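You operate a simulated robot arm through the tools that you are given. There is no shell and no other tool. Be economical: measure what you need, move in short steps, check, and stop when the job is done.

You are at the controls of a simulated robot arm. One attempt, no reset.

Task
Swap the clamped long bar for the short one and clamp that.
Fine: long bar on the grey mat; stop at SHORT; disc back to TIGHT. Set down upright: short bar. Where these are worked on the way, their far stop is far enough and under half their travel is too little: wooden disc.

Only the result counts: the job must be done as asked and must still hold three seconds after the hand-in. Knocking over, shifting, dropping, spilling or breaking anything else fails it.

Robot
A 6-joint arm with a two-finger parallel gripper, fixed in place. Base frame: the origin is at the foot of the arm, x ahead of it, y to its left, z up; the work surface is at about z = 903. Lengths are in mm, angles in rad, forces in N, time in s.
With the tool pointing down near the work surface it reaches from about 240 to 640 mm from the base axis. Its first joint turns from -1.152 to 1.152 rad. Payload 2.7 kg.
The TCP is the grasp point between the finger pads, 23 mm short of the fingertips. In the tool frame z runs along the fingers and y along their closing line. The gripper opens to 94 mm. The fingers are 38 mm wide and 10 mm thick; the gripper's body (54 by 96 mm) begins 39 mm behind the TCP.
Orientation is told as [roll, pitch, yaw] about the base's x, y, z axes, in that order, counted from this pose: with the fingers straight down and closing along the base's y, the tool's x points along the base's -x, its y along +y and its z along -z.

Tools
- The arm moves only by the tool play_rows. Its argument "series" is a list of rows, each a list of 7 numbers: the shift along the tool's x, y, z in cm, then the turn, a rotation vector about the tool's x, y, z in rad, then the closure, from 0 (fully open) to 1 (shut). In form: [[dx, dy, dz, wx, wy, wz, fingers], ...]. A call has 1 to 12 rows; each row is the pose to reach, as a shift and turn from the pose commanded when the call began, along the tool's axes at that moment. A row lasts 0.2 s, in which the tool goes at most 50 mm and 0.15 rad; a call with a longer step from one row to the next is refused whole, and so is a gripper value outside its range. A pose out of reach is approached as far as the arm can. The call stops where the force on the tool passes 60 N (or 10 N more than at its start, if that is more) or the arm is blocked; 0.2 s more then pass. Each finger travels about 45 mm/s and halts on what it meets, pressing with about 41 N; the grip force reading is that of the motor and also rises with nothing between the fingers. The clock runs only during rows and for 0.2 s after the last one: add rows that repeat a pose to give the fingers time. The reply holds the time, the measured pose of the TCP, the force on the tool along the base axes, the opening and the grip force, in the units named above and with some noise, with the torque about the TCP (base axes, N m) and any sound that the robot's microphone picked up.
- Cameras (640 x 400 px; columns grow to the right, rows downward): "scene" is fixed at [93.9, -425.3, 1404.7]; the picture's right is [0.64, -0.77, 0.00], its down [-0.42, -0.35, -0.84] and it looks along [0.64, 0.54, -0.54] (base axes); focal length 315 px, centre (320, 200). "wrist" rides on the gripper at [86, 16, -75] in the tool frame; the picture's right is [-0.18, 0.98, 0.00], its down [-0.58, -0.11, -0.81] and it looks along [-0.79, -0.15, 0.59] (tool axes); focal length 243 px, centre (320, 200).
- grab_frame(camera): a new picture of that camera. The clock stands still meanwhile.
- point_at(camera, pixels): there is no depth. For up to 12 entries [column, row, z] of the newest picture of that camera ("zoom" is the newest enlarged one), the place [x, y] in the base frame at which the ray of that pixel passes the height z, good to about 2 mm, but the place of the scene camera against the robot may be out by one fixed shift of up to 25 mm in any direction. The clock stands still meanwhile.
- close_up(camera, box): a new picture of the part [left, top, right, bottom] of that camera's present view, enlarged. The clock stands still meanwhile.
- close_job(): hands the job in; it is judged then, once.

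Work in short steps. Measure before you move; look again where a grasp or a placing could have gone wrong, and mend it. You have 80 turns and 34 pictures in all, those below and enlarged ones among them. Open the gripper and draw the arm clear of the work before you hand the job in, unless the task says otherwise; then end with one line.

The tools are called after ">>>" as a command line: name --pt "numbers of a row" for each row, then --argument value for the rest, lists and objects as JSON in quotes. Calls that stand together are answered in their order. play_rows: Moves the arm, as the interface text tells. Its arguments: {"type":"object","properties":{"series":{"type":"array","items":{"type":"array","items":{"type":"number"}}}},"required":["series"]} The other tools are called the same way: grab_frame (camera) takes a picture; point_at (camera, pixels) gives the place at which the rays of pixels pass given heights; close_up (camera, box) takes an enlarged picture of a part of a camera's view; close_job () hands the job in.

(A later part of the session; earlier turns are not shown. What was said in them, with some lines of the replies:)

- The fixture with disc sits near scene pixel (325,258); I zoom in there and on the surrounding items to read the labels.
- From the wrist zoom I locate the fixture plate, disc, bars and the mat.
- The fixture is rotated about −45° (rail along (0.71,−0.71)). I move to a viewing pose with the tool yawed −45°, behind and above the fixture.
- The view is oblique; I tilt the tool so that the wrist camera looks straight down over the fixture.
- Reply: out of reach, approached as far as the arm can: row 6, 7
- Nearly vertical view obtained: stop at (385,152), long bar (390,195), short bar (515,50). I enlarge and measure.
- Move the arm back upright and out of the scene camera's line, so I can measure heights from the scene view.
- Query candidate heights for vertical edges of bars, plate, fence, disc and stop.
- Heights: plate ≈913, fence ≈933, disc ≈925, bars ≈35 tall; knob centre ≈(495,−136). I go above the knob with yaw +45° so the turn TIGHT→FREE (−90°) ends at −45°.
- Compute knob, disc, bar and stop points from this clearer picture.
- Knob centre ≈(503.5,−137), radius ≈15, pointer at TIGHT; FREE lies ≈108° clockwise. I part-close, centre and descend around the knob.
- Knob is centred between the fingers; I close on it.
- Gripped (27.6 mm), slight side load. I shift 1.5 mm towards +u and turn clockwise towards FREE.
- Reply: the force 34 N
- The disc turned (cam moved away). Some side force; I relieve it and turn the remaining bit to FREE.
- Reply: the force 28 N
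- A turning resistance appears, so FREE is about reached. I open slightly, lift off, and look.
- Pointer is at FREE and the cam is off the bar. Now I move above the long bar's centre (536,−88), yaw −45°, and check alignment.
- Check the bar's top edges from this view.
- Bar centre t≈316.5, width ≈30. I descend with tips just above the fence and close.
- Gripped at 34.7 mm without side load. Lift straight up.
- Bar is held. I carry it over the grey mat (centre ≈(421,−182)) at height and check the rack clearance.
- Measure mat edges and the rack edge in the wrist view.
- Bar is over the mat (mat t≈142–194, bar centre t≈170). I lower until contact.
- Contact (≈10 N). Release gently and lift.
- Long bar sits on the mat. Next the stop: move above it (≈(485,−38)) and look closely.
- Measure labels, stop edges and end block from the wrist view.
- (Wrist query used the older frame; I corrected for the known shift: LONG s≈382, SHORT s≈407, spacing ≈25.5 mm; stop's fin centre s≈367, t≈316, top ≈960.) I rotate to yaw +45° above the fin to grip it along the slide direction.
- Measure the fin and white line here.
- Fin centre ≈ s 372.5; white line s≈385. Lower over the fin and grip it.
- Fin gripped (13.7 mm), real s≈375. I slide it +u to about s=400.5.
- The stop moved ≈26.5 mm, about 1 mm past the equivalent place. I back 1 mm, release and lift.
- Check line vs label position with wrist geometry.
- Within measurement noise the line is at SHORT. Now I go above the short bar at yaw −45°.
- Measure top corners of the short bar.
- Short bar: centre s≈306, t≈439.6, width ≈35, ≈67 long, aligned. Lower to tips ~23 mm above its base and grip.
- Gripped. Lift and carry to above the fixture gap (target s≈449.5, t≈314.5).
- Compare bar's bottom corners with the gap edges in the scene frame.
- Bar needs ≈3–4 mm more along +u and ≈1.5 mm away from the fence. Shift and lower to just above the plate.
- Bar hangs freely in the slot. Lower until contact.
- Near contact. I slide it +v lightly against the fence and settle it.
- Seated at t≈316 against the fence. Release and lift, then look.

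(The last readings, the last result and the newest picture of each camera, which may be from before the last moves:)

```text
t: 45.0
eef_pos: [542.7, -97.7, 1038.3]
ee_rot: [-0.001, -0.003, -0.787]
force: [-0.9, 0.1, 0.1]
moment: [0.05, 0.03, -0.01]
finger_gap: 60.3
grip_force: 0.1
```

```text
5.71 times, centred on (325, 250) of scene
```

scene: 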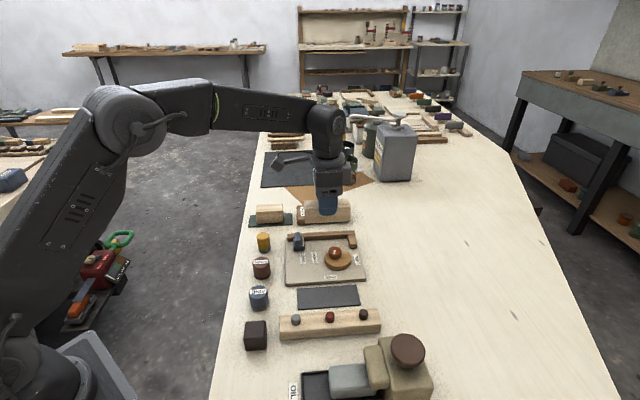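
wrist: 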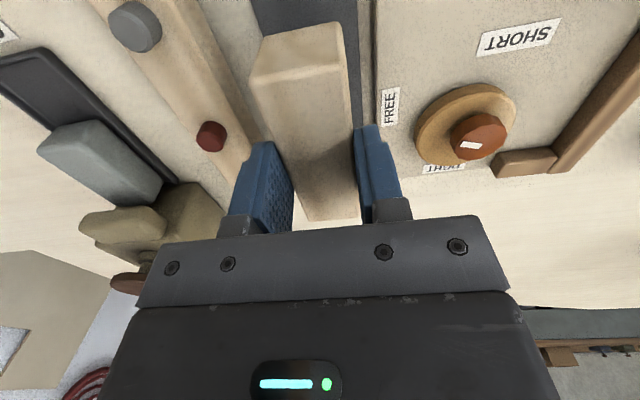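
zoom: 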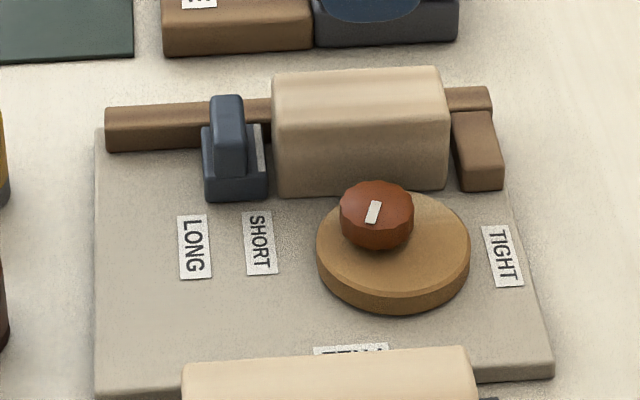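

Short bar upright in the slot. Back to the knob at the FREE grip pose (506,−137.5), descend with 40 mm opening and grip.

>>> play_rows --pt "-0.1 -2 0 0 0 0.1 0.58" --pt "-0.15 -4 0 0 0 0.2 0.58" --pt "-0.2 -5.4 0 0 0 0.305 0.58" --pt "-0.2 -5.4 3 0 0 0.305 0.58" --pt "-0.2 -5.4 6 0 0 0.305 0.58" --pt "-0.2 -5.4 8.5 0 0 0.305 0.58" --pt "-0.2 -5.4 8.5 0 0 0.305 1" --pt "-0.2 -5.4 8.5 0 0 0.305 1" --pt "-0.2 -5.4 8.5 0 0 0.305 1"

```text
t: 47.0
eef_pos: [507.1, -138.0, 953.8]
ee_rot: [0.0, -0.002, -1.094]
force: [-9.8, -2.8, 2.0]
moment: [0.0, -0.07, -0.01]
finger_gap: 27.6
grip_force: 44.9
```

Gripped. Turn counter-clockwise back towards TIGHT.

>>> play_rows --pt "0.05 -0.1 0 0 0 -0.1 1" --pt "0.05 -0.1 0 0 0 -0.25 1" --pt "0.05 -0.1 0 0 0 -0.4 1" --pt "0.05 -0.1 0 0 0 -0.55 1" --pt "0.05 -0.1 0 0 0 -0.7 1" --pt "0.05 -0.1 0 0 0 -0.85 1" --pt "0.05 -0.1 0 0 0 -1.0 1" --pt "0.05 -0.1 0 0 0 -1.15 1" --pt "0.05 -0.1 0 0 0 -1.3 1" --pt "0.05 -0.1 0 0 0 -1.45 1" --pt "0.05 -0.1 0 0 0 -1.6 1"

```text
t: 49.4
eef_pos: [509.5, -134.5, 953.1]
ee_rot: [-0.002, -0.003, 0.51]
force: [12.8, 18.6, 11.4]
moment: [0.98, -1.0, -0.01]
finger_gap: 27.6
grip_force: 45.1
```

Almost there; relieve the side force and finish the last 0.28 rad.

>>> play_rows --pt "-0.15 0.08 0 0 0 0 1" --pt "-0.15 0.08 0 0 0 -0.1 1" --pt "-0.15 0.08 0 0 0 -0.2 1" --pt "-0.15 0.08 0 0 0 -0.28 1" --pt "-0.15 0.08 0 0 0 -0.32 1" --pt "-0.15 0.08 0 0 0 -0.32 1"

>>> close_up --camera "wrist" --box '[160, 20, 480, 220]'

```text
t: 50.8
eef_pos: [507.2, -135.2, 952.9]
ee_rot: [-0.002, 0.003, 0.828]
force: [-6.7, 15.8, 23.9]
moment: [0.21, 0.54, -0.05]
finger_gap: 27.6
grip_force: 44.4
```

```text
2.00 times, centred on (320, 120) of wrist
```

zoom: 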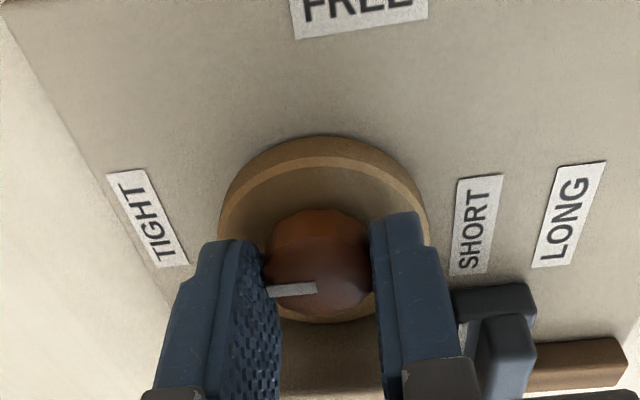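

Pointer reads toward TIGHT. Release slightly, lift and check.

>>> play_rows --pt "0 0 0 0 0 0 0.5" --pt "0 0 0 0 0 0 0.5" --pt "0 0 0 0 0 0 0.5" --pt "0 0 -2 0 0 0 0.5" --pt "0 0 -5 0 0 0 0.5" --pt "3 0 -8 0 0 0 0.4" --pt "7 0 -11 0 0 0 0.3" --pt "11 0 -14 0 0 0 0.2" --pt "11 0 -14 0 0 0 0.1"

>>> close_up --camera "wrist" --box '[192, 0, 448, 160]'

>>> close_up --camera "scene" --box '[270, 215, 380, 285]'

```text
t: 52.8
eef_pos: [434.4, -216.9, 1092.8]
ee_rot: [-0.002, -0.001, 0.828]
force: [0.2, 0.8, -0.5]
moment: [-0.03, 0.0, 0.01]
finger_gap: 84.6
grip_force: 0.1
```

```text
2.50 times, centred on (320, 80) of wrist
```

zoom: 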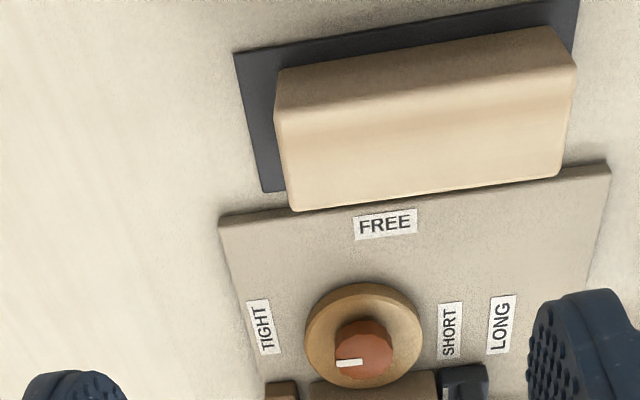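

```text
refused: no pictures are left
```

No pictures left; I use point_at on this last zoom to check the pointer's angle and the bar on the mat.

>>> point_at --camera "zoom" --pixels '[[337, 363, 942], [362, 361, 942], [246, 354, 913], [282, 353, 913], [262, 328, 913], [305, 335, 925], [422, 335, 925], [363, 284, 925], [363, 388, 925], [310, 390, 945], [436, 372, 945]]'

```text
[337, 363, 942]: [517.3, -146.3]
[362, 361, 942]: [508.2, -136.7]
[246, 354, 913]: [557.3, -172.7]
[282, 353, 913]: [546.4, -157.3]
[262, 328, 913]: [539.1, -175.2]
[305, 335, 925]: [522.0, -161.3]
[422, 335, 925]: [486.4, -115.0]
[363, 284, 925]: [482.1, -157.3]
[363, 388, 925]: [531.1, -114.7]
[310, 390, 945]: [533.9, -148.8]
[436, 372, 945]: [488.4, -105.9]
```

Pointer direction is −46.5°, in line with TIGHT, and the disc is back at its starting place. The gripper is open and the arm is clear, so I hand in.

>>> close_job

```text
The job is handed in.
```

I handed the job in with the long bar on the grey mat, the stop at SHORT, the short bar upright in the clamp, and the disc back at TIGHT. The stop's position is good to about 1–2 mm. I ran out of pictures before the last scene check, so the disc at TIGHT rests on the wrist view and measured pointer angle. I last saw the short bar whole just before tightening.
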